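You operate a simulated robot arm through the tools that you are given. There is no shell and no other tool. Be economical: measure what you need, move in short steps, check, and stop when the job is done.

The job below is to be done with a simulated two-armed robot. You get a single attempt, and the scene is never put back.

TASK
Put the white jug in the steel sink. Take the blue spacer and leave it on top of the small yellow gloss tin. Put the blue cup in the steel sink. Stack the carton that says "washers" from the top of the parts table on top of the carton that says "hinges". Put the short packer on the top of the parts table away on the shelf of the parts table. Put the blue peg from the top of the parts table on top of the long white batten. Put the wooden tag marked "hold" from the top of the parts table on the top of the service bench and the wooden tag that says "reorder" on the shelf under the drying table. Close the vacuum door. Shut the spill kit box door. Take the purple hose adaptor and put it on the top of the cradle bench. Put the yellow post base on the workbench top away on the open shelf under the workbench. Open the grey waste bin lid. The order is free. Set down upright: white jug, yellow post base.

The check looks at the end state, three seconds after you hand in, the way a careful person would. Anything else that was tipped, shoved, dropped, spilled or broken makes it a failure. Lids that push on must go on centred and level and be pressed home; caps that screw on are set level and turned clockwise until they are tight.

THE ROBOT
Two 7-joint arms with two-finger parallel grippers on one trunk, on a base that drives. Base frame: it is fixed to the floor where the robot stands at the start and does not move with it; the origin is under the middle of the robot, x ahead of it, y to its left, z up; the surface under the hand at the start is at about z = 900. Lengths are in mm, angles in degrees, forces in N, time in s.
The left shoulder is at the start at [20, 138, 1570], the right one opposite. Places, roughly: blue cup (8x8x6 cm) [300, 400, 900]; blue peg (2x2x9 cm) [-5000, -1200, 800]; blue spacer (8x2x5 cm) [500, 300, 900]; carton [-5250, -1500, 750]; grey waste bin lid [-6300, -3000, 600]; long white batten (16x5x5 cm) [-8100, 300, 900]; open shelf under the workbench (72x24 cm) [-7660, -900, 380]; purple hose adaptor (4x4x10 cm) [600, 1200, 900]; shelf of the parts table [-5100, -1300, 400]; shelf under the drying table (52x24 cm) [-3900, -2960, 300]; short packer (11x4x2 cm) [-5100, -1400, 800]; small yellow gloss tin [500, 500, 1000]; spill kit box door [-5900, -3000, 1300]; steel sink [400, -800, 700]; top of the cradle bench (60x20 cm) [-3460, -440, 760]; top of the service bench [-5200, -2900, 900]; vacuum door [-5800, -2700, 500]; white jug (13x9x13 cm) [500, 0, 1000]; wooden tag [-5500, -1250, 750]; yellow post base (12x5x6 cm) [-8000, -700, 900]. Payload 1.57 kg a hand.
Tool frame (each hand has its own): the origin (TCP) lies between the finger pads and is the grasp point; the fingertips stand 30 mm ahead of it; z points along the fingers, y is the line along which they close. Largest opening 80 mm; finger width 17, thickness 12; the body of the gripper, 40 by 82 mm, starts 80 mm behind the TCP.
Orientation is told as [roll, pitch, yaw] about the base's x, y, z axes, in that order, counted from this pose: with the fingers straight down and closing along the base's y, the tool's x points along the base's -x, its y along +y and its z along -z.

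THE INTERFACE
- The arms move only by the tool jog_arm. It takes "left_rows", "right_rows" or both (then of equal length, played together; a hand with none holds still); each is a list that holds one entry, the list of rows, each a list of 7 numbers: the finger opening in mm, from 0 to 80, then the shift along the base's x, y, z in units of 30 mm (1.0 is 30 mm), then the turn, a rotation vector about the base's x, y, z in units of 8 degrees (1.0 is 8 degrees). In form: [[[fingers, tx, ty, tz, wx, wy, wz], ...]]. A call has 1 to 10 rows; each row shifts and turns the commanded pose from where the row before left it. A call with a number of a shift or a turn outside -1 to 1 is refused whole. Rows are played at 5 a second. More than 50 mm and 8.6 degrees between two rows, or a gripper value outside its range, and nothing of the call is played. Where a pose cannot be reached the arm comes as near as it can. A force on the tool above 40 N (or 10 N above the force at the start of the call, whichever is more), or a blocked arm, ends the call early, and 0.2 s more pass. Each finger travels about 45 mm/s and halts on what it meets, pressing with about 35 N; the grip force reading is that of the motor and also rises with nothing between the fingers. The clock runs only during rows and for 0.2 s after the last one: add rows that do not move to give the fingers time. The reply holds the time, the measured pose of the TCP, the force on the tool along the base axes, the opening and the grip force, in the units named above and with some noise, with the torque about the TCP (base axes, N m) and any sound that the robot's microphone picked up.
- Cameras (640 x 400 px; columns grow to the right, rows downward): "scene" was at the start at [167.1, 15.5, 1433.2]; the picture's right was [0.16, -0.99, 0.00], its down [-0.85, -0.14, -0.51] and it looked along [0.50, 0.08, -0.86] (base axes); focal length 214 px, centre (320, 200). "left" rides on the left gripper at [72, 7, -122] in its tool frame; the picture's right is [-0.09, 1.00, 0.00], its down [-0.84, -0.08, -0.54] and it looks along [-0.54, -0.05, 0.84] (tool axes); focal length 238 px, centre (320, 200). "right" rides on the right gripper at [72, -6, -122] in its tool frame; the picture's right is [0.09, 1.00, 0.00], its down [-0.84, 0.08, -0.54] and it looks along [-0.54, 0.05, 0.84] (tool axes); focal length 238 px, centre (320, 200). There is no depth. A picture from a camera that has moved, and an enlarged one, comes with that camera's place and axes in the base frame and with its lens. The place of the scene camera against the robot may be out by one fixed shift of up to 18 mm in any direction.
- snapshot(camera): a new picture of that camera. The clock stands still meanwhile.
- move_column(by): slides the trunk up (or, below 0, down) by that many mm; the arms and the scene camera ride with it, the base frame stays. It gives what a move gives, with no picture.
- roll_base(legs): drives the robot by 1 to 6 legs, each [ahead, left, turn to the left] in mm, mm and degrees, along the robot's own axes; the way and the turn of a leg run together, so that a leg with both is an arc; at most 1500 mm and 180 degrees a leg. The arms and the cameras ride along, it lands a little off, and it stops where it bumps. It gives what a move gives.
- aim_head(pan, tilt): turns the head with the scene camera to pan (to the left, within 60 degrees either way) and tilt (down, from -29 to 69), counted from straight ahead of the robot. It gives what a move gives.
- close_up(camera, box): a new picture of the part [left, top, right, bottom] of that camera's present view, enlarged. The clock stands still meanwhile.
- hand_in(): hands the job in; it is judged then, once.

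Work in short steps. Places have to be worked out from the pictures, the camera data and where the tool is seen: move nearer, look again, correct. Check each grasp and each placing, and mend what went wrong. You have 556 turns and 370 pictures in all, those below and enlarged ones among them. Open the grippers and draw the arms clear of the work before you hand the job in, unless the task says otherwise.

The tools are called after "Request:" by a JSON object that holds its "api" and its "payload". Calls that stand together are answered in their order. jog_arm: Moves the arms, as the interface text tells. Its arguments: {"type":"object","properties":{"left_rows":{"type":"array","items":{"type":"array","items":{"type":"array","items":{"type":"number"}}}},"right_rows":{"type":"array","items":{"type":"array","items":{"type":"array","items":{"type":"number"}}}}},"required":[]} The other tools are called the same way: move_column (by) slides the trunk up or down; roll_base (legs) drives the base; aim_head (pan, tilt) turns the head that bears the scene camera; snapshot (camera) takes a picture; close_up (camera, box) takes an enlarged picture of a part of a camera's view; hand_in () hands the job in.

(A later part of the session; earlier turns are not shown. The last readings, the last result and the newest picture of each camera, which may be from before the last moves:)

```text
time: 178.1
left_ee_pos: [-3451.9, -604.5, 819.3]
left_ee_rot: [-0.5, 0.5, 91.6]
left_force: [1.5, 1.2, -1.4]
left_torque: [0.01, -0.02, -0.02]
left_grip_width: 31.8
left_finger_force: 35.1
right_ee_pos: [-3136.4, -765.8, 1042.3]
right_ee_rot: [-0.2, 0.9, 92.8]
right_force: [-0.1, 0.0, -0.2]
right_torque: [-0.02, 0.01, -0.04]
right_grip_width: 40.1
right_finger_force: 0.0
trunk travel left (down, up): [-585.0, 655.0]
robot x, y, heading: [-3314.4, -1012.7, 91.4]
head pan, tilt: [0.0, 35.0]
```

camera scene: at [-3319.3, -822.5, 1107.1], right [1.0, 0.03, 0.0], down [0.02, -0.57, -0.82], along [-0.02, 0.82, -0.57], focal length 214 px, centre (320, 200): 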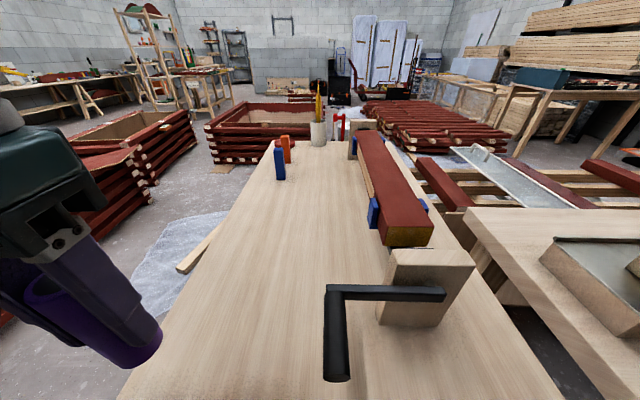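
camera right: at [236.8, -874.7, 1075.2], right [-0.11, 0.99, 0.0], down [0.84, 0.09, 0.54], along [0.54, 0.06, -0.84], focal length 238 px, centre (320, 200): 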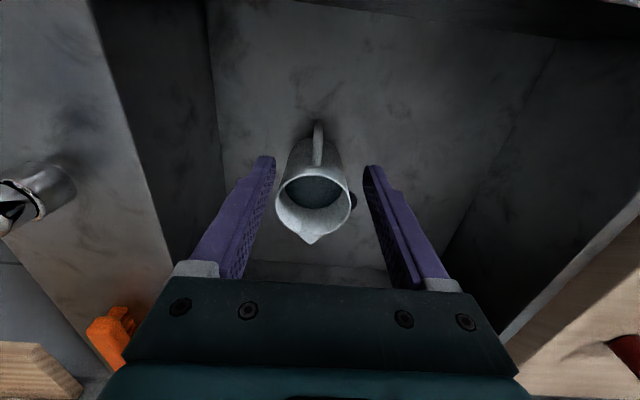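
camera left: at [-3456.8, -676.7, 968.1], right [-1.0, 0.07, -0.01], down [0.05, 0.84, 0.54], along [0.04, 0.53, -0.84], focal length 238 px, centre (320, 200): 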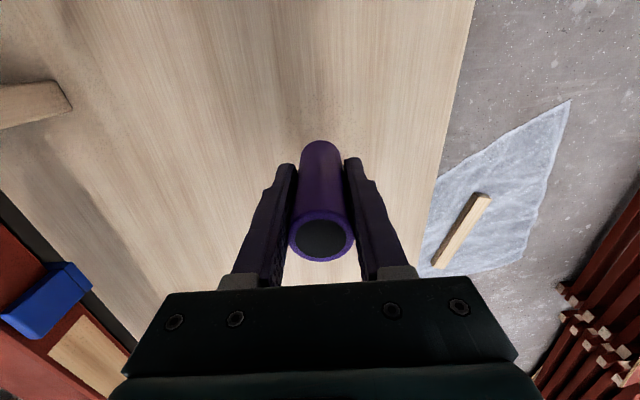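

Request:
{"api": "jog_arm", "payload": {"left_rows": [[[10, 0, 0, -0.1, 0, 0, 0], [10, 0, 0, -0.1, 0, 0, 0], [10, 0, 0, 0, 0, 0, 0]]]}}

```text
time: 178.9
left_ee_pos: [-3450.6, -605.1, 811.8]
left_ee_rot: [-0.4, 0.5, 91.6]
left_force: [-0.8, 0.0, -0.3]
left_torque: [0.01, -0.01, -0.01]
left_grip_width: 31.8
left_finger_force: 34.5
right_ee_pos: [-3135.4, -766.0, 1041.4]
right_ee_rot: [-0.2, 0.9, 92.9]
right_force: [-0.3, 0.2, -0.1]
right_torque: [0.04, -0.01, 0.01]
right_grip_width: 39.9
right_finger_force: 0.0
trunk travel left (down, up): [-585.0, 655.0]
robot x, y, heading: [-3318.5, -1011.6, 91.6]
head pan, tilt: [0.0, 35.0]
```

Request:
{"api": "jog_arm", "payload": {"left_rows": [[[10, 0, 0, -0.1, 0, 0, 0], [10, 0, 0, -0.1, 0, 0, 0], [10, 0, 0, -0.1, 0, 0, 0], [10, 0, 0, -0.1, 0, 0, 0], [10, 0, 0, -0.1, 0, 0, 0], [10, 0, 0, -0.1, 0, 0, 0], [10, 0, 0, 0, 0, 0, 0]]]}}

```text
time: 179.9
left_ee_pos: [-3450.7, -603.5, 806.4]
left_ee_rot: [-0.6, 0.2, 91.5]
left_force: [-1.9, -4.6, 14.7]
left_torque: [-0.31, 0.26, 0.05]
left_grip_width: 31.7
left_finger_force: 34.9
right_ee_pos: [-3136.0, -766.3, 1041.9]
right_ee_rot: [-0.3, 1.0, 92.8]
right_force: [0.2, 0.1, 0.2]
right_torque: [-0.01, 0.01, -0.02]
right_grip_width: 40.1
right_finger_force: 0.0
trunk travel left (down, up): [-585.0, 655.0]
robot x, y, heading: [-3314.4, -1015.2, 91.7]
head pan, tilt: [0.0, 35.0]
stopped in row 4 (left hand): the force on the tool passed its limit at 46 N (the readings are from after the stop); the commanded pose is now the measured one
```

Contact (top is at about z 750). Ease up a hair, release, lift.

Request:
{"api": "jog_arm", "payload": {"left_rows": [[[10, 0, 0, 0.04, 0, 0, 0], [45, 0, 0, 0, 0, 0, 0], [60, 0, 0, 0, 0, 0, 0], [70, 0, 0, 0, 0, 0, 0], [70, 0, 0, 0.8, 0, 0, 0], [70, 0, 0, 1, 0, 0, 0], [70, 0, 0, 1, 0, 0, 0], [70, 0, 0, 1, 0, 0, 0], [70, 0, -0.5, 1, 0, 0, 0], [70, 0, -1, 0, 0, 0, 0]]]}}

Request:
{"api": "snapshot", "payload": {"camera": "left"}}

```text
time: 182.1
left_ee_pos: [-3451.0, -651.1, 950.8]
left_ee_rot: [-0.6, 0.4, 91.5]
left_force: [0.7, -0.6, -0.1]
left_torque: [-0.02, 0.0, -0.01]
left_grip_width: 70.3
left_finger_force: 0.0
right_ee_pos: [-3136.1, -765.4, 1041.3]
right_ee_rot: [-0.4, 1.0, 92.9]
right_force: [-0.3, 0.7, 0.0]
right_torque: [-0.02, -0.02, -0.01]
right_grip_width: 40.1
right_finger_force: 0.0
trunk travel left (down, up): [-585.0, 655.0]
robot x, y, heading: [-3315.1, -1014.0, 91.7]
head pan, tilt: [0.0, 35.0]
```

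```text
289 pictures are left
camera left: at [-3456.5, -722.6, 1073.5], right [-1.0, 0.07, -0.01], down [0.05, 0.84, 0.54], along [0.04, 0.53, -0.84], focal length 238 px, centre (320, 200)
```

left: 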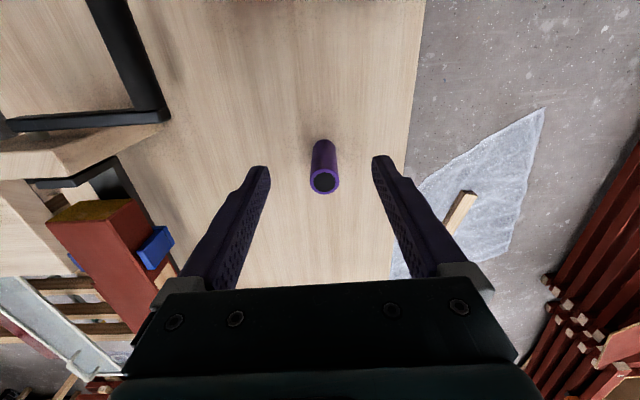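

Adaptor stands on the cradle bench. Back away and turn to face −x, then look at the tables ahead.

Request:
{"api": "roll_base", "payload": {"legs": [[-450, 0, 0], [0, 0, 88]]}}

Request:
{"api": "move_column", "payload": {"by": 250}}

Request:
{"api": "aim_head", "payload": {"pan": 0, "tilt": 20}}

Request:
{"api": "snapshot", "payload": {"camera": "scene"}}

Request:
{"api": "close_up", "payload": {"camera": "scene", "box": [220, 150, 480, 320]}}

```text
time: 188.6
left_ee_pos: [-3673.7, -1590.4, 952.0]
left_ee_rot: [-0.6, 0.4, 179.5]
left_force: [0.1, -0.4, 0.6]
left_torque: [0.01, -0.01, 0.04]
left_grip_width: 70.0
left_finger_force: 0.1
right_ee_pos: [-3546.4, -1278.7, 1041.4]
right_ee_rot: [-0.4, 1.0, -179.2]
right_force: [-0.8, 0.6, 0.1]
right_torque: [0.01, 0.01, -0.01]
right_grip_width: 40.1
right_finger_force: 0.0
trunk travel left (down, up): [-585.0, 655.0]
robot x, y, heading: [-3306.8, -1463.7, 180.0]
head pan, tilt: [0.0, 35.0]
```

```text
time: 191.2
left_ee_pos: [-3673.3, -1590.7, 1200.3]
left_ee_rot: [-0.6, 0.5, 179.5]
left_force: [-0.2, 0.0, 0.2]
left_torque: [0.01, -0.02, -0.02]
left_grip_width: 70.2
left_finger_force: 0.0
right_ee_pos: [-3545.4, -1278.2, 1292.0]
right_ee_rot: [-0.4, 1.0, -179.0]
right_force: [0.0, -0.3, -0.9]
right_torque: [0.01, -0.01, 0.0]
right_grip_width: 39.9
right_finger_force: 0.1
trunk travel left (down, up): [-835.0, 405.0]
robot x, y, heading: [-3298.3, -1461.9, 179.6]
head pan, tilt: [0.0, 35.0]
```

```text
time: 191.9
left_ee_pos: [-3673.7, -1589.8, 1201.2]
left_ee_rot: [-0.6, 0.4, 179.6]
left_force: [0.3, 0.6, -0.4]
left_torque: [-0.02, -0.02, -0.03]
left_grip_width: 70.1
left_finger_force: 0.0
right_ee_pos: [-3545.9, -1278.6, 1292.0]
right_ee_rot: [-0.4, 1.0, -179.2]
right_force: [0.5, 0.1, 0.1]
right_torque: [0.02, 0.04, -0.01]
right_grip_width: 39.9
right_finger_force: 0.1
trunk travel left (down, up): [-835.0, 405.0]
robot x, y, heading: [-3301.4, -1466.5, 179.7]
head pan, tilt: [0.0, 20.0]
```

```text
288 pictures are left
camera scene: at [-3494.7, -1460.7, 1380.8], right [0.01, 1.0, 0.0], down [0.34, 0.0, -0.94], along [-0.94, 0.01, -0.34], focal length 214 px, centre (320, 200)
```

scene: 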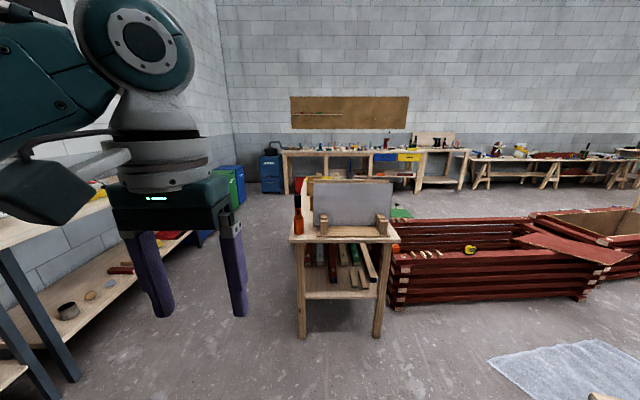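

```text
2.35 times, centred on (350, 235) of scene
camera zoom: at [-3494.7, -1460.7, 1380.8], right [0.01, 1.0, 0.0], down [0.34, 0.0, -0.94], along [-0.94, 0.01, -0.34], focal length 505 px, centre (249, 118)
```

zoom: 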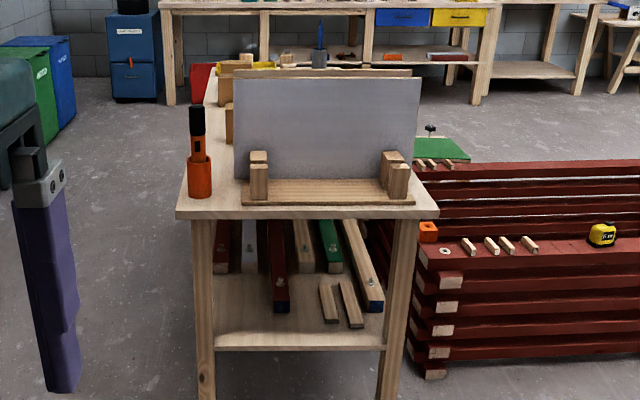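

That's the parts table (x≈−4550 onward, south edge y≈−1620). Drive to its south side, turn to face +y and view its top.

Request:
{"api": "roll_base", "payload": {"legs": [[0, 600, 0], [1300, 0, 0], [450, 0, 0], [0, 0, -90]]}}

Request:
{"api": "aim_head", "payload": {"pan": 0, "tilt": 35}}

Request:
{"api": "snapshot", "payload": {"camera": "scene"}}

```text
time: 207.6
left_ee_pos: [-5168.6, -1663.7, 1200.8]
left_ee_rot: [-0.7, 0.4, 87.8]
left_force: [-0.1, -0.1, 0.1]
left_torque: [-0.01, 0.01, -0.02]
left_grip_width: 69.6
left_finger_force: 0.1
right_ee_pos: [-4860.7, -1799.5, 1292.3]
right_ee_rot: [-0.5, 1.1, 89.2]
right_force: [0.6, 0.7, -0.6]
right_torque: [0.0, 0.02, -0.01]
right_grip_width: 40.0
right_finger_force: 0.1
trunk travel left (down, up): [-835.0, 405.0]
robot x, y, heading: [-5057.1, -2037.3, 88.1]
head pan, tilt: [0.0, 20.0]
```

```text
time: 208.4
left_ee_pos: [-5168.0, -1663.8, 1200.9]
left_ee_rot: [-0.6, 0.4, 88.0]
left_force: [-0.3, -0.2, -0.9]
left_torque: [-0.02, 0.01, 0.04]
left_grip_width: 69.9
left_finger_force: 0.1
right_ee_pos: [-4860.0, -1800.2, 1291.6]
right_ee_rot: [-0.4, 1.0, 89.2]
right_force: [0.0, 0.3, 0.6]
right_torque: [0.01, 0.0, 0.0]
right_grip_width: 40.2
right_finger_force: 0.1
trunk travel left (down, up): [-835.0, 405.0]
robot x, y, heading: [-5053.8, -2032.9, 87.9]
head pan, tilt: [0.0, 35.0]
```

```text
286 pictures are left
camera scene: at [-5048.2, -1844.4, 1357.1], right [1.0, -0.04, 0.0], down [-0.02, -0.57, -0.82], along [0.03, 0.82, -0.57], focal length 214 px, centre (320, 200)
```

scene: 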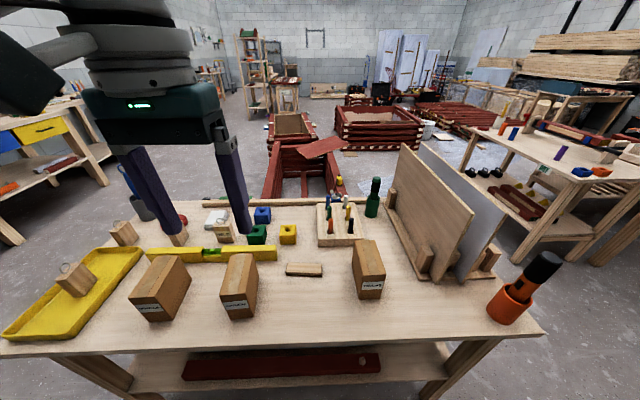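

Excellent view. Close-ups of the labels, tags and pegs.

Request:
{"api": "close_up", "payload": {"camera": "scene", "box": [110, 230, 290, 330]}}

Request:
{"api": "close_up", "payload": {"camera": "scene", "box": [270, 170, 430, 310]}}

Request:
{"api": "close_up", "payload": {"camera": "scene", "box": [50, 170, 250, 310]}}

```text
3.56 times, centred on (200, 280) of scene
camera zoom: at [-5048.2, -1844.4, 1357.1], right [1.0, -0.04, 0.0], down [-0.02, -0.57, -0.82], along [0.03, 0.82, -0.57], focal length 763 px, centre (747, -84)
```

zoom: 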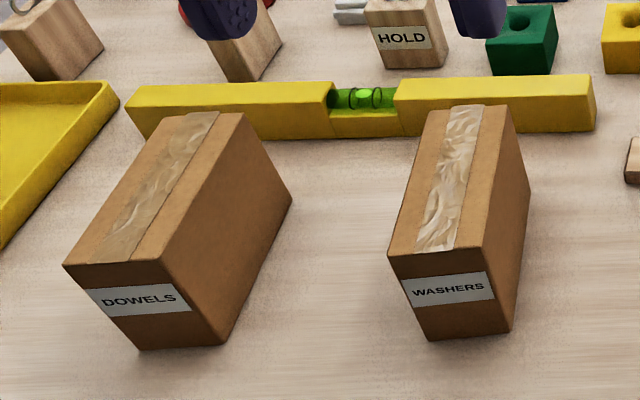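

```text
2.86 times, centred on (350, 240) of scene
camera zoom: at [-5048.2, -1844.4, 1357.1], right [1.0, -0.04, 0.0], down [-0.02, -0.57, -0.82], along [0.03, 0.82, -0.57], focal length 613 px, centre (234, 86)
```

zoom: 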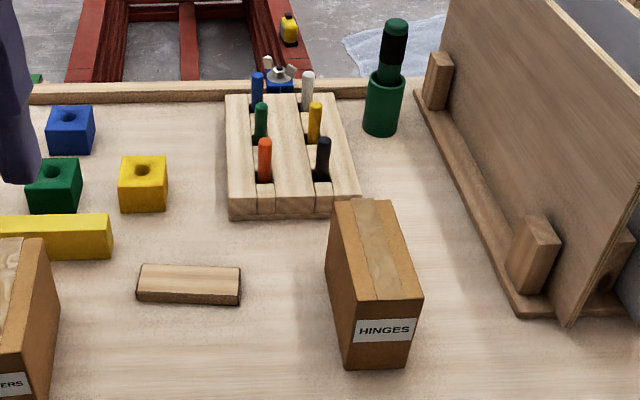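

```text
2.86 times, centred on (150, 240) of scene
camera zoom: at [-5048.2, -1844.4, 1357.1], right [1.0, -0.04, 0.0], down [-0.02, -0.57, -0.82], along [0.03, 0.82, -0.57], focal length 613 px, centre (806, 86)
```

zoom: 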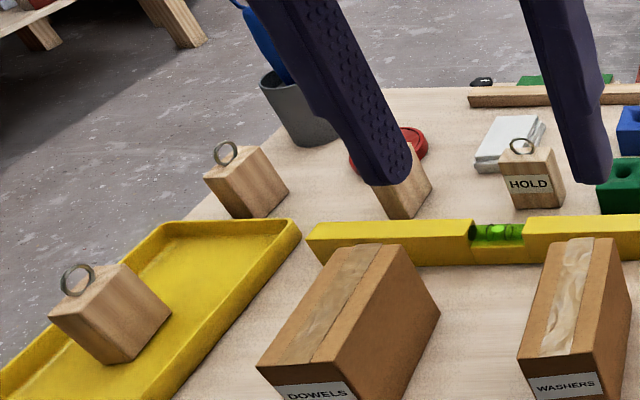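

Cartons: WASHERS ≈[−5252, −1470], HINGES ≈[−4885, −1430], about 63 mm wide, ~115 tall. Lower trunk, position the left hand above WASHERS and look.

Request:
{"api": "move_column", "payload": {"by": -220}}

Request:
{"api": "roll_base", "payload": {"legs": [[0, 80, 0], [150, 0, 0]]}}

Request:
{"api": "snapshot", "payload": {"camera": "left"}}

Request:
{"api": "snapshot", "payload": {"camera": "right"}}

```text
time: 210.7
left_ee_pos: [-5168.5, -1664.1, 980.8]
left_ee_rot: [-0.7, 0.4, 87.9]
left_force: [0.2, 0.3, 0.4]
left_torque: [0.03, 0.02, 0.01]
left_grip_width: 69.7
left_finger_force: 0.0
right_ee_pos: [-4861.0, -1799.5, 1070.9]
right_ee_rot: [-0.3, 1.0, 89.2]
right_force: [-0.3, -0.2, 0.5]
right_torque: [0.03, 0.0, -0.03]
right_grip_width: 39.7
right_finger_force: 0.0
trunk travel left (down, up): [-615.0, 625.0]
robot x, y, heading: [-5053.6, -2040.2, 88.1]
head pan, tilt: [0.0, 35.0]
```

```text
time: 212.8
left_ee_pos: [-5245.1, -1508.0, 981.2]
left_ee_rot: [-0.6, 0.4, 87.8]
left_force: [0.7, -0.1, -0.1]
left_torque: [0.0, 0.04, -0.01]
left_grip_width: 69.9
left_finger_force: 0.1
right_ee_pos: [-4935.9, -1646.5, 1072.3]
right_ee_rot: [-0.5, 1.0, 89.2]
right_force: [-0.2, -0.3, 0.3]
right_torque: [0.03, 0.0, -0.03]
right_grip_width: 40.2
right_finger_force: 0.1
trunk travel left (down, up): [-615.0, 625.0]
robot x, y, heading: [-5130.2, -1881.2, 88.1]
head pan, tilt: [0.0, 35.0]
```

```text
282 pictures are left
camera left: at [-5254.2, -1581.1, 1103.4], right [-0.99, 0.13, -0.01], down [0.1, 0.84, 0.54], along [0.08, 0.53, -0.84], focal length 238 px, centre (320, 200)
```

left: 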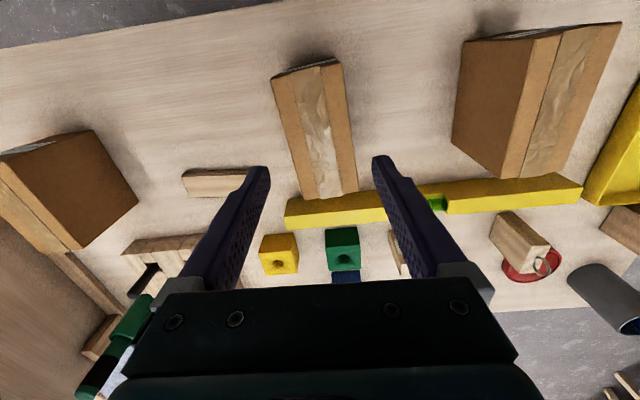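

```text
281 pictures are left
camera right: at [-4931.8, -1714.9, 1194.0], right [-1.0, -0.08, 0.0], down [-0.07, 0.85, 0.53], along [-0.04, 0.53, -0.85], focal length 238 px, centre (320, 200)
```

right: 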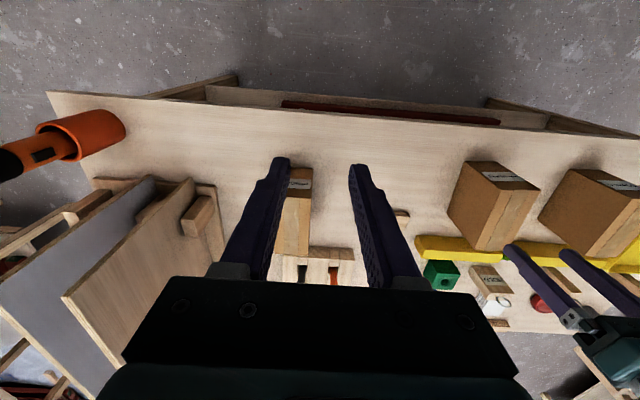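

WASHERS top centre ≈[−5239, −1500], long axis yaw ≈93.5°. Align, open to 80 and come down to just above it.

Request:
{"api": "jog_arm", "payload": {"left_rows": [[[80, 0.1, 0.15, -0.5, 0, 0, 0.36], [80, 0.1, 0.1, -0.9, 0, 0, 0.36], [80, 0, 0, -1, 0, 0, 0], [80, 0, 0, 0, 0, 0, 0]]]}}

Request:
{"api": "snapshot", "payload": {"camera": "left"}}

```text
time: 213.8
left_ee_pos: [-5238.8, -1501.6, 909.9]
left_ee_rot: [-0.6, 0.3, 93.6]
left_force: [-0.3, -0.4, 0.4]
left_torque: [-0.03, 0.0, -0.01]
left_grip_width: 80.1
left_finger_force: 0.0
right_ee_pos: [-4937.5, -1645.8, 1071.2]
right_ee_rot: [-0.4, 1.0, 89.3]
right_force: [-0.4, -0.2, -0.7]
right_torque: [-0.01, -0.02, 0.02]
right_grip_width: 40.2
right_finger_force: 0.1
trunk travel left (down, up): [-615.0, 625.0]
robot x, y, heading: [-5131.4, -1883.1, 88.0]
head pan, tilt: [0.0, 35.0]
```

```text
280 pictures are left
camera left: at [-5241.4, -1573.5, 1032.4], right [-1.0, 0.03, -0.01], down [0.02, 0.84, 0.54], along [0.03, 0.54, -0.84], focal length 238 px, centre (320, 200)
```

left: 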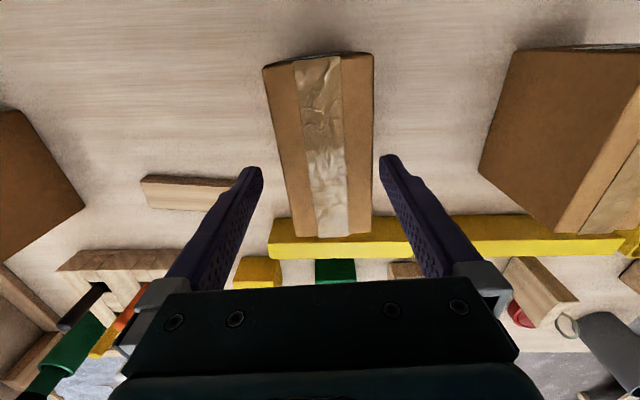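

Aligned well; shift a few mm and descend 70, then close.

Request:
{"api": "jog_arm", "payload": {"left_rows": [[[80, -0.07, -0.2, -0.6, 0, 0, 0], [80, 0, 0, -0.9, 0, 0, 0], [80, 0, 0, -0.9, 0, 0, 0], [50, 0, 0, 0, 0, 0, 0], [50, 0, 0, 0, 0, 0, 0], [45, 0, 0, 0, 0, 0, 0], [45, 0, 0, 0, 0, 0, 0]]]}}

Request:
{"api": "snapshot", "payload": {"camera": "left"}}

```text
time: 215.4
left_ee_pos: [-5241.1, -1509.3, 836.2]
left_ee_rot: [-0.5, 0.4, 93.6]
left_force: [-0.8, 0.4, -1.4]
left_torque: [0.11, 0.17, 0.1]
left_grip_width: 60.2
left_finger_force: 34.8
right_ee_pos: [-4937.3, -1644.8, 1071.3]
right_ee_rot: [-0.4, 1.0, 89.2]
right_force: [-0.4, -0.5, 1.0]
right_torque: [0.03, 0.0, -0.01]
right_grip_width: 40.3
right_finger_force: 0.1
trunk travel left (down, up): [-615.0, 625.0]
robot x, y, heading: [-5131.1, -1882.7, 87.9]
head pan, tilt: [0.0, 35.0]
```

```text
279 pictures are left
camera left: at [-5243.7, -1581.2, 959.3], right [-1.0, 0.03, -0.01], down [0.02, 0.84, 0.54], along [0.03, 0.54, -0.84], focal length 238 px, centre (320, 200)
```

left: 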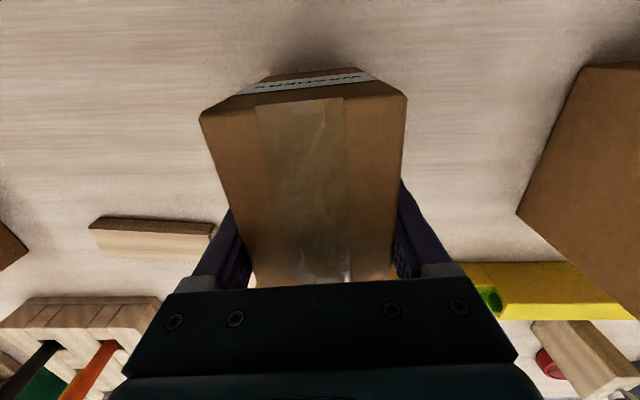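

Gripped (60 mm). Lift with the trunk 170 mm.

Request:
{"api": "move_column", "payload": {"by": 180}}

Request:
{"api": "roll_base", "payload": {"legs": [[0, -350, 0]]}}

Request:
{"api": "snapshot", "payload": {"camera": "left"}}

Request:
{"api": "snapshot", "payload": {"camera": "scene"}}

```text
time: 217.4
left_ee_pos: [-5239.9, -1507.7, 1016.6]
left_ee_rot: [-0.6, 0.5, 93.6]
left_force: [0.6, 0.6, -3.5]
left_torque: [-0.02, 0.01, 0.04]
left_grip_width: 59.7
left_finger_force: 34.6
right_ee_pos: [-4936.9, -1646.0, 1251.6]
right_ee_rot: [-0.4, 1.0, 89.3]
right_force: [0.2, -0.9, -0.2]
right_torque: [0.01, -0.01, 0.0]
right_grip_width: 39.9
right_finger_force: 0.0
trunk travel left (down, up): [-795.0, 445.0]
robot x, y, heading: [-5129.2, -1883.1, 87.9]
head pan, tilt: [0.0, 35.0]
```

```text
time: 219.6
left_ee_pos: [-4893.8, -1520.8, 1017.1]
left_ee_rot: [-0.5, 0.4, 93.6]
left_force: [-0.8, -0.6, -3.4]
left_torque: [0.01, -0.04, 0.02]
left_grip_width: 59.7
left_finger_force: 34.8
right_ee_pos: [-4589.8, -1659.6, 1250.4]
right_ee_rot: [-0.4, 1.0, 89.1]
right_force: [0.4, -0.7, -0.3]
right_torque: [-0.01, -0.04, -0.01]
right_grip_width: 40.2
right_finger_force: 0.1
trunk travel left (down, up): [-795.0, 445.0]
robot x, y, heading: [-4784.5, -1898.5, 87.7]
head pan, tilt: [0.0, 35.0]
```

```text
278 pictures are left
camera left: at [-4896.6, -1593.6, 1139.2], right [-1.0, 0.03, -0.01], down [0.02, 0.84, 0.54], along [0.03, 0.54, -0.84], focal length 238 px, centre (320, 200)
```

left: 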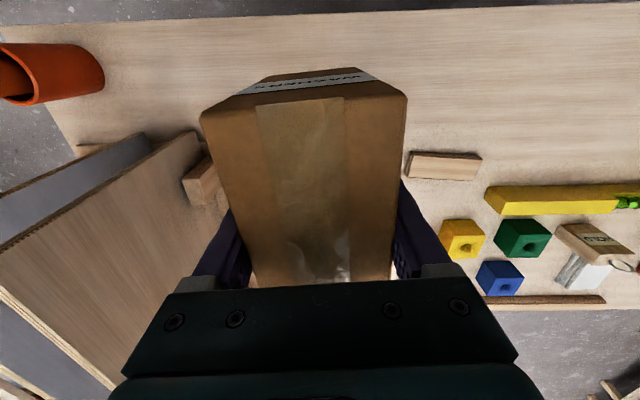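

```text
277 pictures are left
camera scene: at [-4777.2, -1702.9, 1317.0], right [1.0, -0.04, 0.0], down [-0.02, -0.57, -0.82], along [0.03, 0.82, -0.57], focal length 214 px, centre (320, 200)
```

scene: 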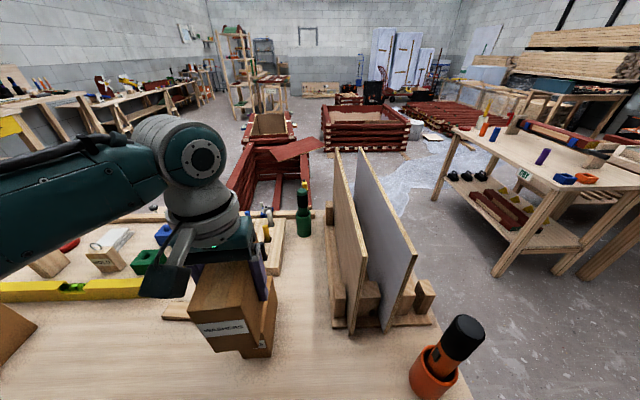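

The held carton hides HINGES. Shift left 170 mm so the left camera sees it beside the held carton.

Request:
{"api": "roll_base", "payload": {"legs": [[0, 170, 0]]}}

Request:
{"api": "snapshot", "payload": {"camera": "left"}}

Request:
{"api": "close_up", "payload": {"camera": "left", "box": [20, 80, 230, 260]}}

```text
time: 221.1
left_ee_pos: [-5064.5, -1514.1, 1017.6]
left_ee_rot: [-0.7, 0.5, 93.7]
left_force: [-0.6, -0.8, -4.4]
left_torque: [0.0, 0.03, -0.02]
left_grip_width: 60.0
left_finger_force: 34.8
right_ee_pos: [-4761.3, -1653.0, 1252.6]
right_ee_rot: [-0.3, 1.1, 89.1]
right_force: [0.4, -0.1, 0.4]
right_torque: [-0.02, 0.0, 0.02]
right_grip_width: 40.1
right_finger_force: 0.1
trunk travel left (down, up): [-795.0, 445.0]
robot x, y, heading: [-4959.6, -1890.2, 88.0]
head pan, tilt: [0.0, 35.0]
```

```text
276 pictures are left
camera left: at [-5068.0, -1587.7, 1139.2], right [-1.0, 0.03, -0.01], down [0.02, 0.84, 0.54], along [0.03, 0.54, -0.84], focal length 238 px, centre (320, 200)
```

left: 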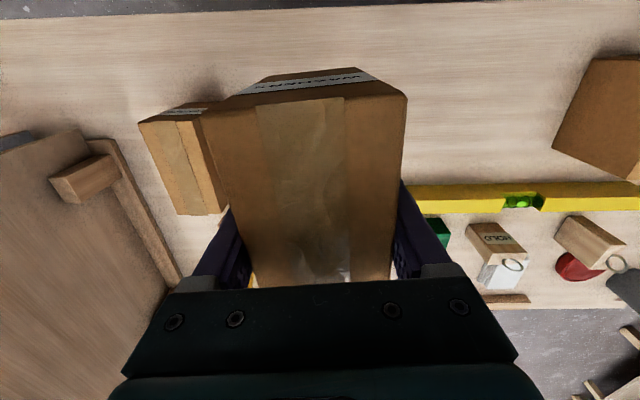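

```text
2.22 times, centred on (125, 170) of left
camera zoom: at [-5068.0, -1587.7, 1139.2], right [-1.0, 0.03, -0.01], down [0.02, 0.84, 0.54], along [0.03, 0.54, -0.84], focal length 530 px, centre (753, 267)
```

zoom: 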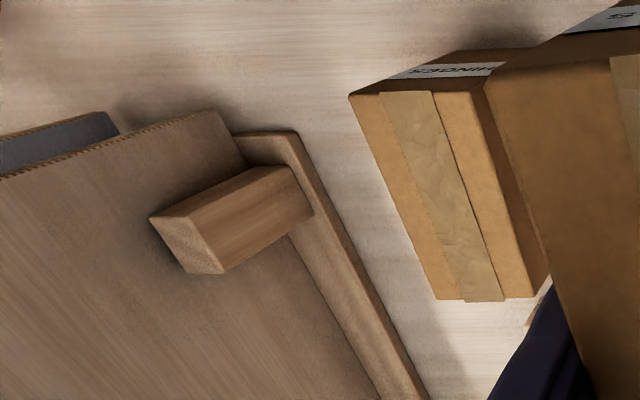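

HINGES centre ≈[−4902, −1468], top ≈886, yaw ≈87°. Drive back right 165, rotate the carton −6° and align.

Request:
{"api": "roll_base", "payload": {"legs": [[0, -165, 0]]}}

Request:
{"api": "jog_arm", "payload": {"left_rows": [[[45, 0, 0.5, 0, 0, 0, -0.4], [45, 0, 0.5, 0, 0, 0, -0.39], [45, 0, 0.5, 0, 0, 0, 0], [45, 0, 0, 0, 0, 0, 0]]]}}

Request:
{"api": "snapshot", "payload": {"camera": "scene"}}

```text
time: 222.5
left_ee_pos: [-4899.5, -1521.0, 1017.1]
left_ee_rot: [-0.6, 0.5, 93.7]
left_force: [-0.1, -0.5, -3.8]
left_torque: [0.02, -0.03, 0.03]
left_grip_width: 60.0
left_finger_force: 35.0
right_ee_pos: [-4594.3, -1658.6, 1252.3]
right_ee_rot: [-0.4, 1.0, 89.3]
right_force: [0.5, 0.3, 1.0]
right_torque: [-0.02, 0.0, -0.01]
right_grip_width: 39.7
right_finger_force: 0.1
trunk travel left (down, up): [-795.0, 445.0]
robot x, y, heading: [-4790.1, -1896.3, 87.9]
head pan, tilt: [0.0, 35.0]
```

```text
time: 223.5
left_ee_pos: [-4898.1, -1475.3, 1016.1]
left_ee_rot: [-0.7, 0.4, 87.2]
left_force: [0.0, -0.4, -2.5]
left_torque: [-0.01, 0.03, 0.02]
left_grip_width: 60.1
left_finger_force: 35.5
right_ee_pos: [-4594.4, -1657.9, 1251.1]
right_ee_rot: [-0.4, 1.0, 89.2]
right_force: [-0.3, -0.6, 0.2]
right_torque: [-0.04, -0.01, 0.01]
right_grip_width: 39.7
right_finger_force: 0.0
trunk travel left (down, up): [-795.0, 445.0]
robot x, y, heading: [-4790.1, -1892.1, 88.1]
head pan, tilt: [0.0, 35.0]
```

```text
274 pictures are left
camera scene: at [-4781.6, -1702.6, 1317.0], right [1.0, -0.03, 0.0], down [-0.02, -0.57, -0.82], along [0.03, 0.82, -0.57], focal length 214 px, centre (320, 200)
```

scene: 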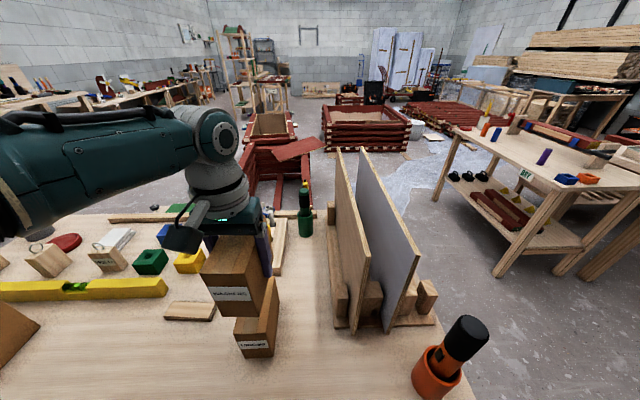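

Request:
{"api": "close_up", "payload": {"camera": "scene", "box": [180, 220, 310, 370]}}

```text
2.67 times, centred on (245, 295) of scene
camera zoom: at [-4781.6, -1702.6, 1317.0], right [1.0, -0.03, 0.0], down [-0.02, -0.57, -0.82], along [0.03, 0.82, -0.57], focal length 572 px, centre (520, -53)
```

zoom: 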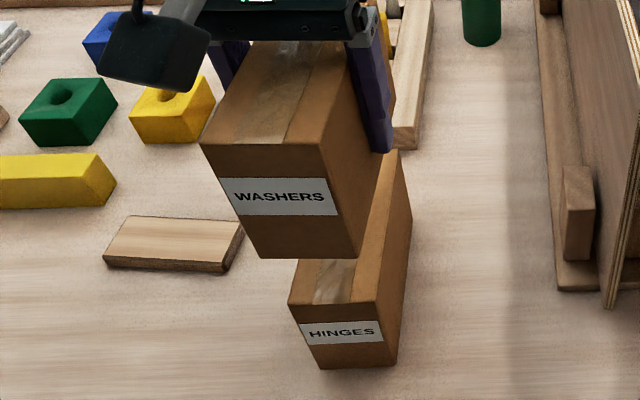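

Alignment matches within a few mm (table top is really ≈770, cartons ≈115 tall). Shift +4 mm x and descend to contact at TCP ≈951.

Request:
{"api": "jog_arm", "payload": {"left_rows": [[[45, 0.12, 0.05, -0.5, 0, 0, 0], [45, 0, 0, -0.8, 0, 0, 0], [45, 0, 0, -0.4, 0, 0, 0], [45, 0, 0, -0.15, 0, 0, 0], [45, 0, 0, -0.1, 0, 0, 0], [45, 0, 0, 0, 0, 0, 0]]]}}

Request:
{"api": "close_up", "payload": {"camera": "scene", "box": [180, 220, 310, 370]}}

```text
time: 224.9
left_ee_pos: [-4899.5, -1487.8, 963.1]
left_ee_rot: [-0.6, 0.5, 87.3]
left_force: [0.5, 0.1, -2.5]
left_torque: [-0.01, 0.01, -0.04]
left_grip_width: 60.1
left_finger_force: 35.2
left hand out of reach, approached as far as the arm can: row 2, 3
right_ee_pos: [-4593.9, -1658.6, 1251.2]
right_ee_rot: [-0.4, 1.1, 89.4]
right_force: [-0.1, 0.2, -0.4]
right_torque: [-0.02, 0.01, 0.0]
right_grip_width: 40.2
right_finger_force: 0.1
trunk travel left (down, up): [-795.0, 445.0]
robot x, y, heading: [-4787.4, -1894.9, 88.0]
head pan, tilt: [0.0, 35.0]
```

```text
2.67 times, centred on (245, 295) of scene
camera zoom: at [-4781.6, -1702.6, 1317.0], right [1.0, -0.03, 0.0], down [-0.02, -0.57, -0.82], along [0.03, 0.82, -0.57], focal length 572 px, centre (520, -53)
```

zoom: 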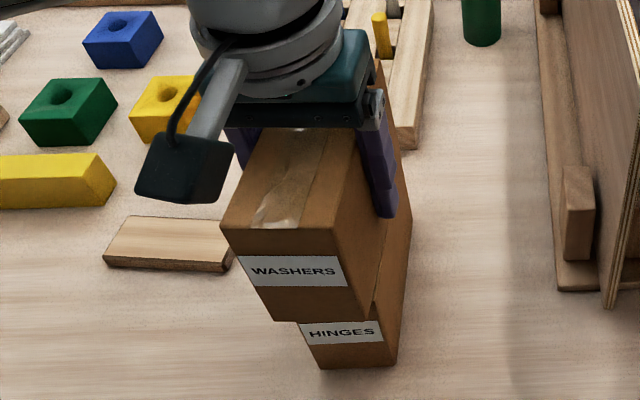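

Reach-limited by ~14 mm; drive ahead 15 mm and continue.

Request:
{"api": "roll_base", "payload": {"legs": [[17, 0, 0]]}}

Request:
{"api": "jog_arm", "payload": {"left_rows": [[[45, 0.05, 0, -0.05, 0, 0, 0], [45, 0, 0, 0, 0, 0, 0]]]}}

Request:
{"api": "close_up", "payload": {"camera": "scene", "box": [180, 220, 310, 370]}}

```text
time: 225.7
left_ee_pos: [-4899.4, -1470.3, 964.4]
left_ee_rot: [-0.6, 0.5, 87.4]
left_force: [-0.2, -0.5, -3.7]
left_torque: [0.0, -0.05, 0.0]
left_grip_width: 60.0
left_finger_force: 34.9
right_ee_pos: [-4593.3, -1640.8, 1251.2]
right_ee_rot: [-0.4, 1.0, 89.3]
right_force: [0.7, -0.4, 1.1]
right_torque: [0.01, 0.01, 0.0]
right_grip_width: 40.1
right_finger_force: 0.1
trunk travel left (down, up): [-795.0, 445.0]
robot x, y, heading: [-4782.9, -1877.0, 88.0]
head pan, tilt: [0.0, 35.0]
```

```text
time: 226.3
left_ee_pos: [-4898.4, -1472.9, 962.1]
left_ee_rot: [-0.5, 0.5, 87.4]
left_force: [-0.5, 0.4, -3.6]
left_torque: [-0.02, -0.02, -0.01]
left_grip_width: 60.2
left_finger_force: 35.1
right_ee_pos: [-4594.2, -1640.8, 1250.8]
right_ee_rot: [-0.5, 1.0, 89.4]
right_force: [0.4, 0.1, -0.1]
right_torque: [0.0, 0.01, 0.0]
right_grip_width: 39.9
right_finger_force: 0.2
trunk travel left (down, up): [-795.0, 445.0]
robot x, y, heading: [-4788.8, -1880.0, 87.9]
head pan, tilt: [0.0, 35.0]
```

```text
2.67 times, centred on (245, 295) of scene
camera zoom: at [-4781.0, -1685.5, 1317.0], right [1.0, -0.03, 0.0], down [-0.02, -0.57, -0.82], along [0.03, 0.82, -0.57], focal length 572 px, centre (520, -53)
```

zoom: 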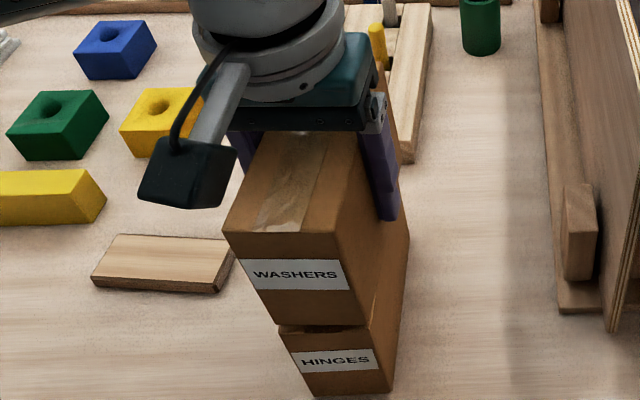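

Front edges line up. Lower with the trunk in small steps.

Request:
{"api": "move_column", "payload": {"by": -6}}

Request:
{"api": "move_column", "payload": {"by": -3}}

```text
time: 226.9
left_ee_pos: [-4896.7, -1472.1, 956.4]
left_ee_rot: [-0.6, 0.4, 87.3]
left_force: [0.8, 0.2, -3.6]
left_torque: [0.04, 0.01, 0.02]
left_grip_width: 60.0
left_finger_force: 34.7
right_ee_pos: [-4594.6, -1640.6, 1245.4]
right_ee_rot: [-0.3, 1.0, 89.3]
right_force: [-0.1, -0.8, -0.5]
right_torque: [-0.01, -0.02, 0.0]
right_grip_width: 40.2
right_finger_force: 0.0
trunk travel left (down, up): [-789.0, 451.0]
robot x, y, heading: [-4790.4, -1878.1, 88.0]
head pan, tilt: [0.0, 35.0]
```

```text
time: 227.4
left_ee_pos: [-4897.9, -1472.9, 953.5]
left_ee_rot: [-0.6, 0.4, 87.2]
left_force: [0.4, 0.1, -2.0]
left_torque: [0.04, -0.01, 0.0]
left_grip_width: 60.1
left_finger_force: 34.6
right_ee_pos: [-4593.6, -1640.2, 1242.5]
right_ee_rot: [-0.4, 1.0, 89.3]
right_force: [0.4, 0.0, 0.4]
right_torque: [-0.01, -0.02, 0.01]
right_grip_width: 40.1
right_finger_force: 0.2
trunk travel left (down, up): [-786.0, 454.0]
robot x, y, heading: [-4786.7, -1878.2, 87.9]
head pan, tilt: [0.0, 35.0]
```

Request:
{"api": "move_column", "payload": {"by": -2}}

Request:
{"api": "move_column", "payload": {"by": -1.5}}

```text
time: 227.9
left_ee_pos: [-4897.4, -1471.4, 951.5]
left_ee_rot: [-0.6, 0.4, 87.3]
left_force: [0.2, 0.5, -3.9]
left_torque: [0.01, -0.01, -0.02]
left_grip_width: 60.0
left_finger_force: 34.5
right_ee_pos: [-4593.3, -1640.9, 1239.6]
right_ee_rot: [-0.5, 1.0, 89.3]
right_force: [0.4, 0.4, 0.0]
right_torque: [-0.01, 0.03, -0.02]
right_grip_width: 40.1
right_finger_force: 0.0
trunk travel left (down, up): [-784.0, 456.0]
robot x, y, heading: [-4789.0, -1878.7, 88.2]
head pan, tilt: [0.0, 35.0]
```

```text
time: 228.4
left_ee_pos: [-4897.2, -1472.5, 950.2]
left_ee_rot: [-0.6, 0.4, 87.3]
left_force: [-0.3, 0.0, -3.2]
left_torque: [0.02, -0.02, -0.02]
left_grip_width: 59.7
left_finger_force: 35.5
right_ee_pos: [-4593.7, -1641.3, 1238.4]
right_ee_rot: [-0.4, 1.0, 89.3]
right_force: [-0.1, -0.2, -0.3]
right_torque: [0.02, -0.03, -0.01]
right_grip_width: 39.9
right_finger_force: 0.0
trunk travel left (down, up): [-783.0, 457.0]
robot x, y, heading: [-4789.5, -1880.1, 87.8]
head pan, tilt: [0.0, 35.0]
```

Request:
{"api": "move_column", "payload": {"by": -2}}

Request:
{"api": "move_column", "payload": {"by": -1.5}}

Request:
{"api": "close_up", "payload": {"camera": "scene", "box": [180, 220, 310, 370]}}

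```text
time: 228.9
left_ee_pos: [-4897.3, -1471.2, 948.1]
left_ee_rot: [-0.5, 0.4, 87.3]
left_force: [0.8, -0.6, -3.7]
left_torque: [0.01, 0.0, -0.02]
left_grip_width: 60.0
left_finger_force: 35.2
right_ee_pos: [-4593.6, -1640.9, 1237.7]
right_ee_rot: [-0.4, 1.0, 89.3]
right_force: [-0.4, 0.6, -0.1]
right_torque: [0.0, 0.01, -0.03]
right_grip_width: 39.9
right_finger_force: 0.0
trunk travel left (down, up): [-781.0, 459.0]
robot x, y, heading: [-4787.6, -1878.5, 88.1]
head pan, tilt: [0.0, 35.0]
```

```text
time: 229.4
left_ee_pos: [-4897.0, -1471.9, 947.2]
left_ee_rot: [-0.7, 0.4, 87.3]
left_force: [0.4, -4.0, 4.3]
left_torque: [0.07, 0.19, 0.07]
left_grip_width: 59.8
left_finger_force: 34.7
right_ee_pos: [-4594.4, -1640.2, 1235.4]
right_ee_rot: [-0.4, 0.9, 89.3]
right_force: [-0.3, 0.7, -0.2]
right_torque: [0.02, 0.01, -0.02]
right_grip_width: 39.9
right_finger_force: 0.0
trunk travel left (down, up): [-779.0, 461.0]
robot x, y, heading: [-4789.0, -1879.2, 88.0]
head pan, tilt: [0.0, 35.0]
```

```text
2.67 times, centred on (245, 295) of scene
camera zoom: at [-4781.1, -1685.5, 1301.1], right [1.0, -0.03, 0.0], down [-0.02, -0.57, -0.82], along [0.03, 0.82, -0.57], focal length 572 px, centre (520, -53)
```

zoom: 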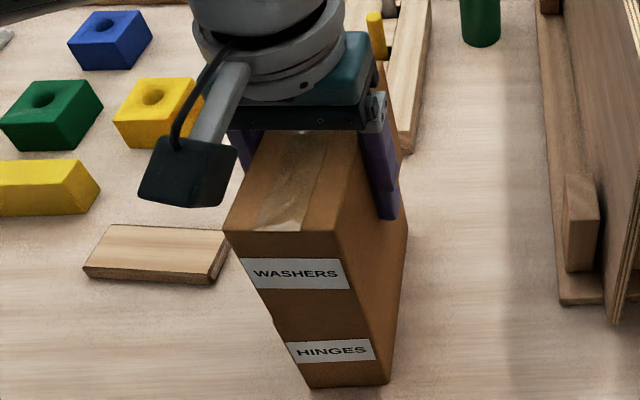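

Contact. Open fully and lift with the trunk.

Request:
{"api": "jog_arm", "payload": {"left_rows": [[[70, 0, 0, 0, 0, 0, 0], [78, 0, 0, 0, 0, 0, 0], [78, 0, 0, 0, 0, 0, 0]]]}}

Request:
{"api": "move_column", "payload": {"by": 150}}

Request:
{"api": "snapshot", "payload": {"camera": "left"}}

Request:
{"api": "snapshot", "payload": {"camera": "scene"}}

```text
time: 230.2
left_ee_pos: [-4897.6, -1471.9, 946.4]
left_ee_rot: [-0.6, 0.4, 87.4]
left_force: [-0.4, -1.3, -0.4]
left_torque: [-0.01, 0.01, 0.03]
left_grip_width: 77.9
left_finger_force: 0.1
right_ee_pos: [-4593.8, -1639.2, 1236.1]
right_ee_rot: [-0.4, 1.0, 89.2]
right_force: [0.2, 0.3, 0.5]
right_torque: [-0.02, 0.01, 0.01]
right_grip_width: 40.0
right_finger_force: 0.1
trunk travel left (down, up): [-779.0, 461.0]
robot x, y, heading: [-4788.5, -1880.4, 88.0]
head pan, tilt: [0.0, 35.0]
```

```text
time: 232.0
left_ee_pos: [-4897.3, -1470.7, 1096.8]
left_ee_rot: [-0.6, 0.4, 87.3]
left_force: [0.3, 0.1, 0.9]
left_torque: [-0.04, 0.02, 0.04]
left_grip_width: 77.9
left_finger_force: 0.1
right_ee_pos: [-4594.1, -1640.6, 1386.0]
right_ee_rot: [-0.3, 1.0, 89.3]
right_force: [-0.3, 0.2, 0.9]
right_torque: [-0.01, 0.02, 0.01]
right_grip_width: 39.9
right_finger_force: 0.0
trunk travel left (down, up): [-929.0, 311.0]
robot x, y, heading: [-4788.6, -1877.0, 88.1]
head pan, tilt: [0.0, 35.0]
```

```text
269 pictures are left
camera left: at [-4908.6, -1543.0, 1219.0], right [-0.99, 0.14, -0.01], down [0.11, 0.84, 0.54], along [0.08, 0.53, -0.84], focal length 238 px, centre (320, 200)
```

left: 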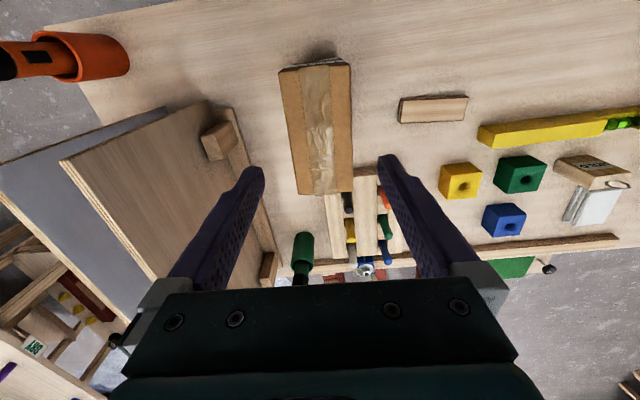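

```text
268 pictures are left
camera scene: at [-4781.1, -1685.3, 1451.0], right [1.0, -0.03, 0.0], down [-0.02, -0.57, -0.82], along [0.03, 0.82, -0.57], focal length 214 px, centre (320, 200)
```

scene: 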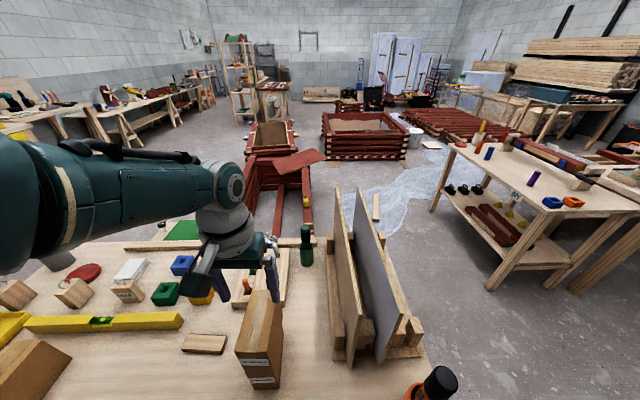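

WASHERS sits neatly on HINGES. Next the short packer (≈[−5087, −1426]). I shift left and forward, raise the left hand relative to the trunk and lower the trunk.

Request:
{"api": "roll_base", "payload": {"legs": [[0, 190, 0]]}}

Request:
{"api": "jog_arm", "payload": {"left_rows": [[[70, 0, -1, 0.5, 0, 0, 0], [70, 0, -1, 1, 0, 0, 0], [70, 0, -1, 1, 0, 0, 0], [70, 0, 0, 1, 0, 0, 0], [70, 0, 0, 0, 0, 0, 0]]]}}

Request:
{"api": "move_column", "payload": {"by": -300}}

Request:
{"api": "roll_base", "payload": {"legs": [[60, 0, 2]]}}

Request:
{"api": "snapshot", "payload": {"camera": "left"}}

```text
time: 233.6
left_ee_pos: [-5086.5, -1465.8, 1097.1]
left_ee_rot: [-0.5, 0.4, 87.5]
left_force: [0.8, -0.2, 0.5]
left_torque: [-0.02, 0.01, -0.01]
left_grip_width: 77.9
left_finger_force: 0.1
right_ee_pos: [-4781.9, -1634.2, 1385.9]
right_ee_rot: [-0.3, 1.0, 89.4]
right_force: [-0.1, -0.3, -0.4]
right_torque: [0.0, 0.0, -0.02]
right_grip_width: 39.9
right_finger_force: 0.1
trunk travel left (down, up): [-929.0, 311.0]
robot x, y, heading: [-4977.3, -1871.5, 88.3]
head pan, tilt: [0.0, 35.0]
```

```text
time: 234.8
left_ee_pos: [-5064.7, -1450.1, 1133.0]
left_ee_rot: [-0.5, 0.5, 87.5]
left_force: [0.2, -0.4, 0.5]
left_torque: [-0.02, -0.03, 0.01]
left_grip_width: 70.1
left_finger_force: 0.1
left hand out of reach, approached as far as the arm can: row 1, 2, 3, 4
right_ee_pos: [-4783.1, -1634.0, 1385.9]
right_ee_rot: [-0.5, 0.9, 89.4]
right_force: [-0.3, -0.6, -0.1]
right_torque: [0.0, -0.03, 0.04]
right_grip_width: 39.8
right_finger_force: 0.2
trunk travel left (down, up): [-929.0, 311.0]
robot x, y, heading: [-4978.8, -1871.3, 88.0]
head pan, tilt: [0.0, 35.0]
```

```text
time: 237.8
left_ee_pos: [-5064.6, -1452.2, 833.7]
left_ee_rot: [-0.5, 0.5, 87.5]
left_force: [0.0, -0.1, -0.5]
left_torque: [0.02, 0.0, -0.02]
left_grip_width: 70.1
left_finger_force: 0.1
right_ee_pos: [-4783.1, -1634.5, 1085.9]
right_ee_rot: [-0.4, 1.0, 89.4]
right_force: [-0.7, -0.4, -0.1]
right_torque: [-0.03, -0.01, -0.02]
right_grip_width: 39.9
right_finger_force: 0.0
trunk travel left (down, up): [-629.0, 611.0]
robot x, y, heading: [-4978.1, -1872.5, 88.1]
head pan, tilt: [0.0, 35.0]
```

```text
time: 238.7
left_ee_pos: [-5078.8, -1394.2, 833.9]
left_ee_rot: [-0.4, 0.6, 89.5]
left_force: [0.1, 0.5, 0.9]
left_torque: [0.02, 0.01, 0.02]
left_grip_width: 70.0
left_finger_force: 0.1
right_ee_pos: [-4790.8, -1566.6, 1085.2]
right_ee_rot: [-0.4, 1.1, 91.5]
right_force: [0.6, 0.3, -0.1]
right_torque: [-0.02, -0.03, -0.02]
right_grip_width: 40.0
right_finger_force: 0.0
trunk travel left (down, up): [-629.0, 611.0]
robot x, y, heading: [-4977.7, -1812.8, 90.2]
head pan, tilt: [0.0, 35.0]
```

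```text
267 pictures are left
camera left: at [-5087.4, -1466.4, 956.4], right [-0.99, 0.1, -0.01], down [0.08, 0.84, 0.53], along [0.06, 0.53, -0.84], focal length 238 px, centre (320, 200)
```

left: 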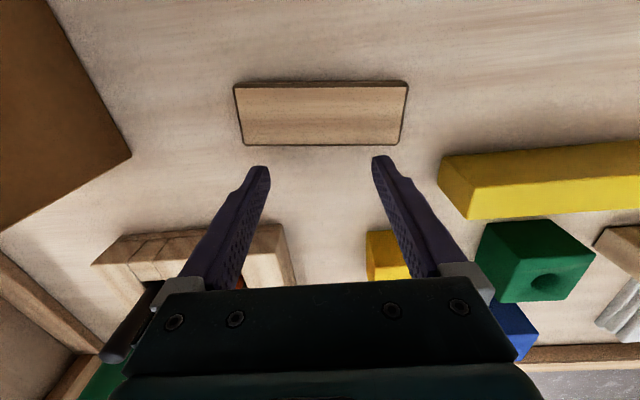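

Packer top centre ≈[−5084, −1429], long axis at −4°. Raise, centre over it and turn the tool −93°.

Request:
{"api": "jog_arm", "payload": {"left_rows": [[[60, 0, 0, 1, 0, 0, 0], [60, 0, -0.3, 0.6, 0, 0, 0], [60, 0, -0.3, 0, 0, 0, -1], [60, 0, -0.3, 0, 0, 0, -1], [60, 0, -0.2, 0, 0, 0, -1], [60, -0.15, 0, 0, 0, 0, -1], [60, 0, 0, 0, 0, 0, -1], [60, 0, 0, 0, 0, 0, -1], [60, 0, 0, 0, 0, 0, -1], [60, 0, 0, 0, 0, 0, -1]]]}}

Request:
{"api": "jog_arm", "payload": {"left_rows": [[[60, 0, 0, 0, 0, 0, -1], [60, 0, 0, 0, 0, 0, -1], [60, 0, 0, 0, 0, 0, -1], [60, 0, 0, 0, 0, 0, -0.7], [60, 0, 0, 0, 0, 0, 0]]]}}

Request:
{"api": "snapshot", "payload": {"camera": "left"}}

```text
time: 240.9
left_ee_pos: [-5074.4, -1384.0, 862.4]
left_ee_rot: [-0.6, 0.7, 25.3]
left_force: [-0.2, -0.3, 0.5]
left_torque: [-0.02, -0.04, -0.01]
left_grip_width: 60.0
left_finger_force: 0.1
left hand out of reach, approached as far as the arm can: row 1, 2, 3, 4, 5
right_ee_pos: [-4790.9, -1565.9, 1084.9]
right_ee_rot: [-0.4, 1.0, 91.4]
right_force: [-1.0, -0.3, 0.1]
right_torque: [-0.01, 0.03, 0.03]
right_grip_width: 40.0
right_finger_force: 0.0
trunk travel left (down, up): [-629.0, 611.0]
robot x, y, heading: [-4977.8, -1812.3, 90.2]
head pan, tilt: [0.0, 35.0]
```

```text
time: 242.1
left_ee_pos: [-5072.9, -1383.4, 862.8]
left_ee_rot: [-0.6, 0.6, -4.3]
left_force: [-0.9, -0.4, -0.8]
left_torque: [-0.03, 0.05, -0.02]
left_grip_width: 60.2
left_finger_force: 0.1
right_ee_pos: [-4790.7, -1566.5, 1086.0]
right_ee_rot: [-0.4, 1.0, 91.4]
right_force: [0.5, -0.1, 0.4]
right_torque: [-0.03, 0.02, -0.01]
right_grip_width: 40.3
right_finger_force: 0.0
trunk travel left (down, up): [-629.0, 611.0]
robot x, y, heading: [-4971.2, -1808.6, 90.0]
head pan, tilt: [0.0, 35.0]
```

```text
266 pictures are left
camera left: at [-5142.5, -1371.5, 985.4], right [0.16, 0.99, -0.01], down [0.83, -0.13, 0.53], along [0.53, -0.1, -0.85], focal length 238 px, centre (320, 200)
```

left: 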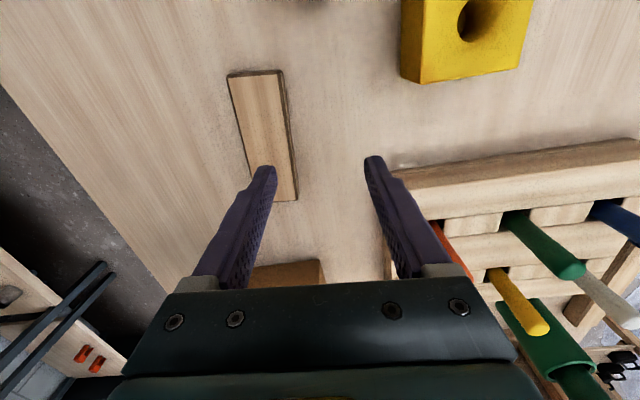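

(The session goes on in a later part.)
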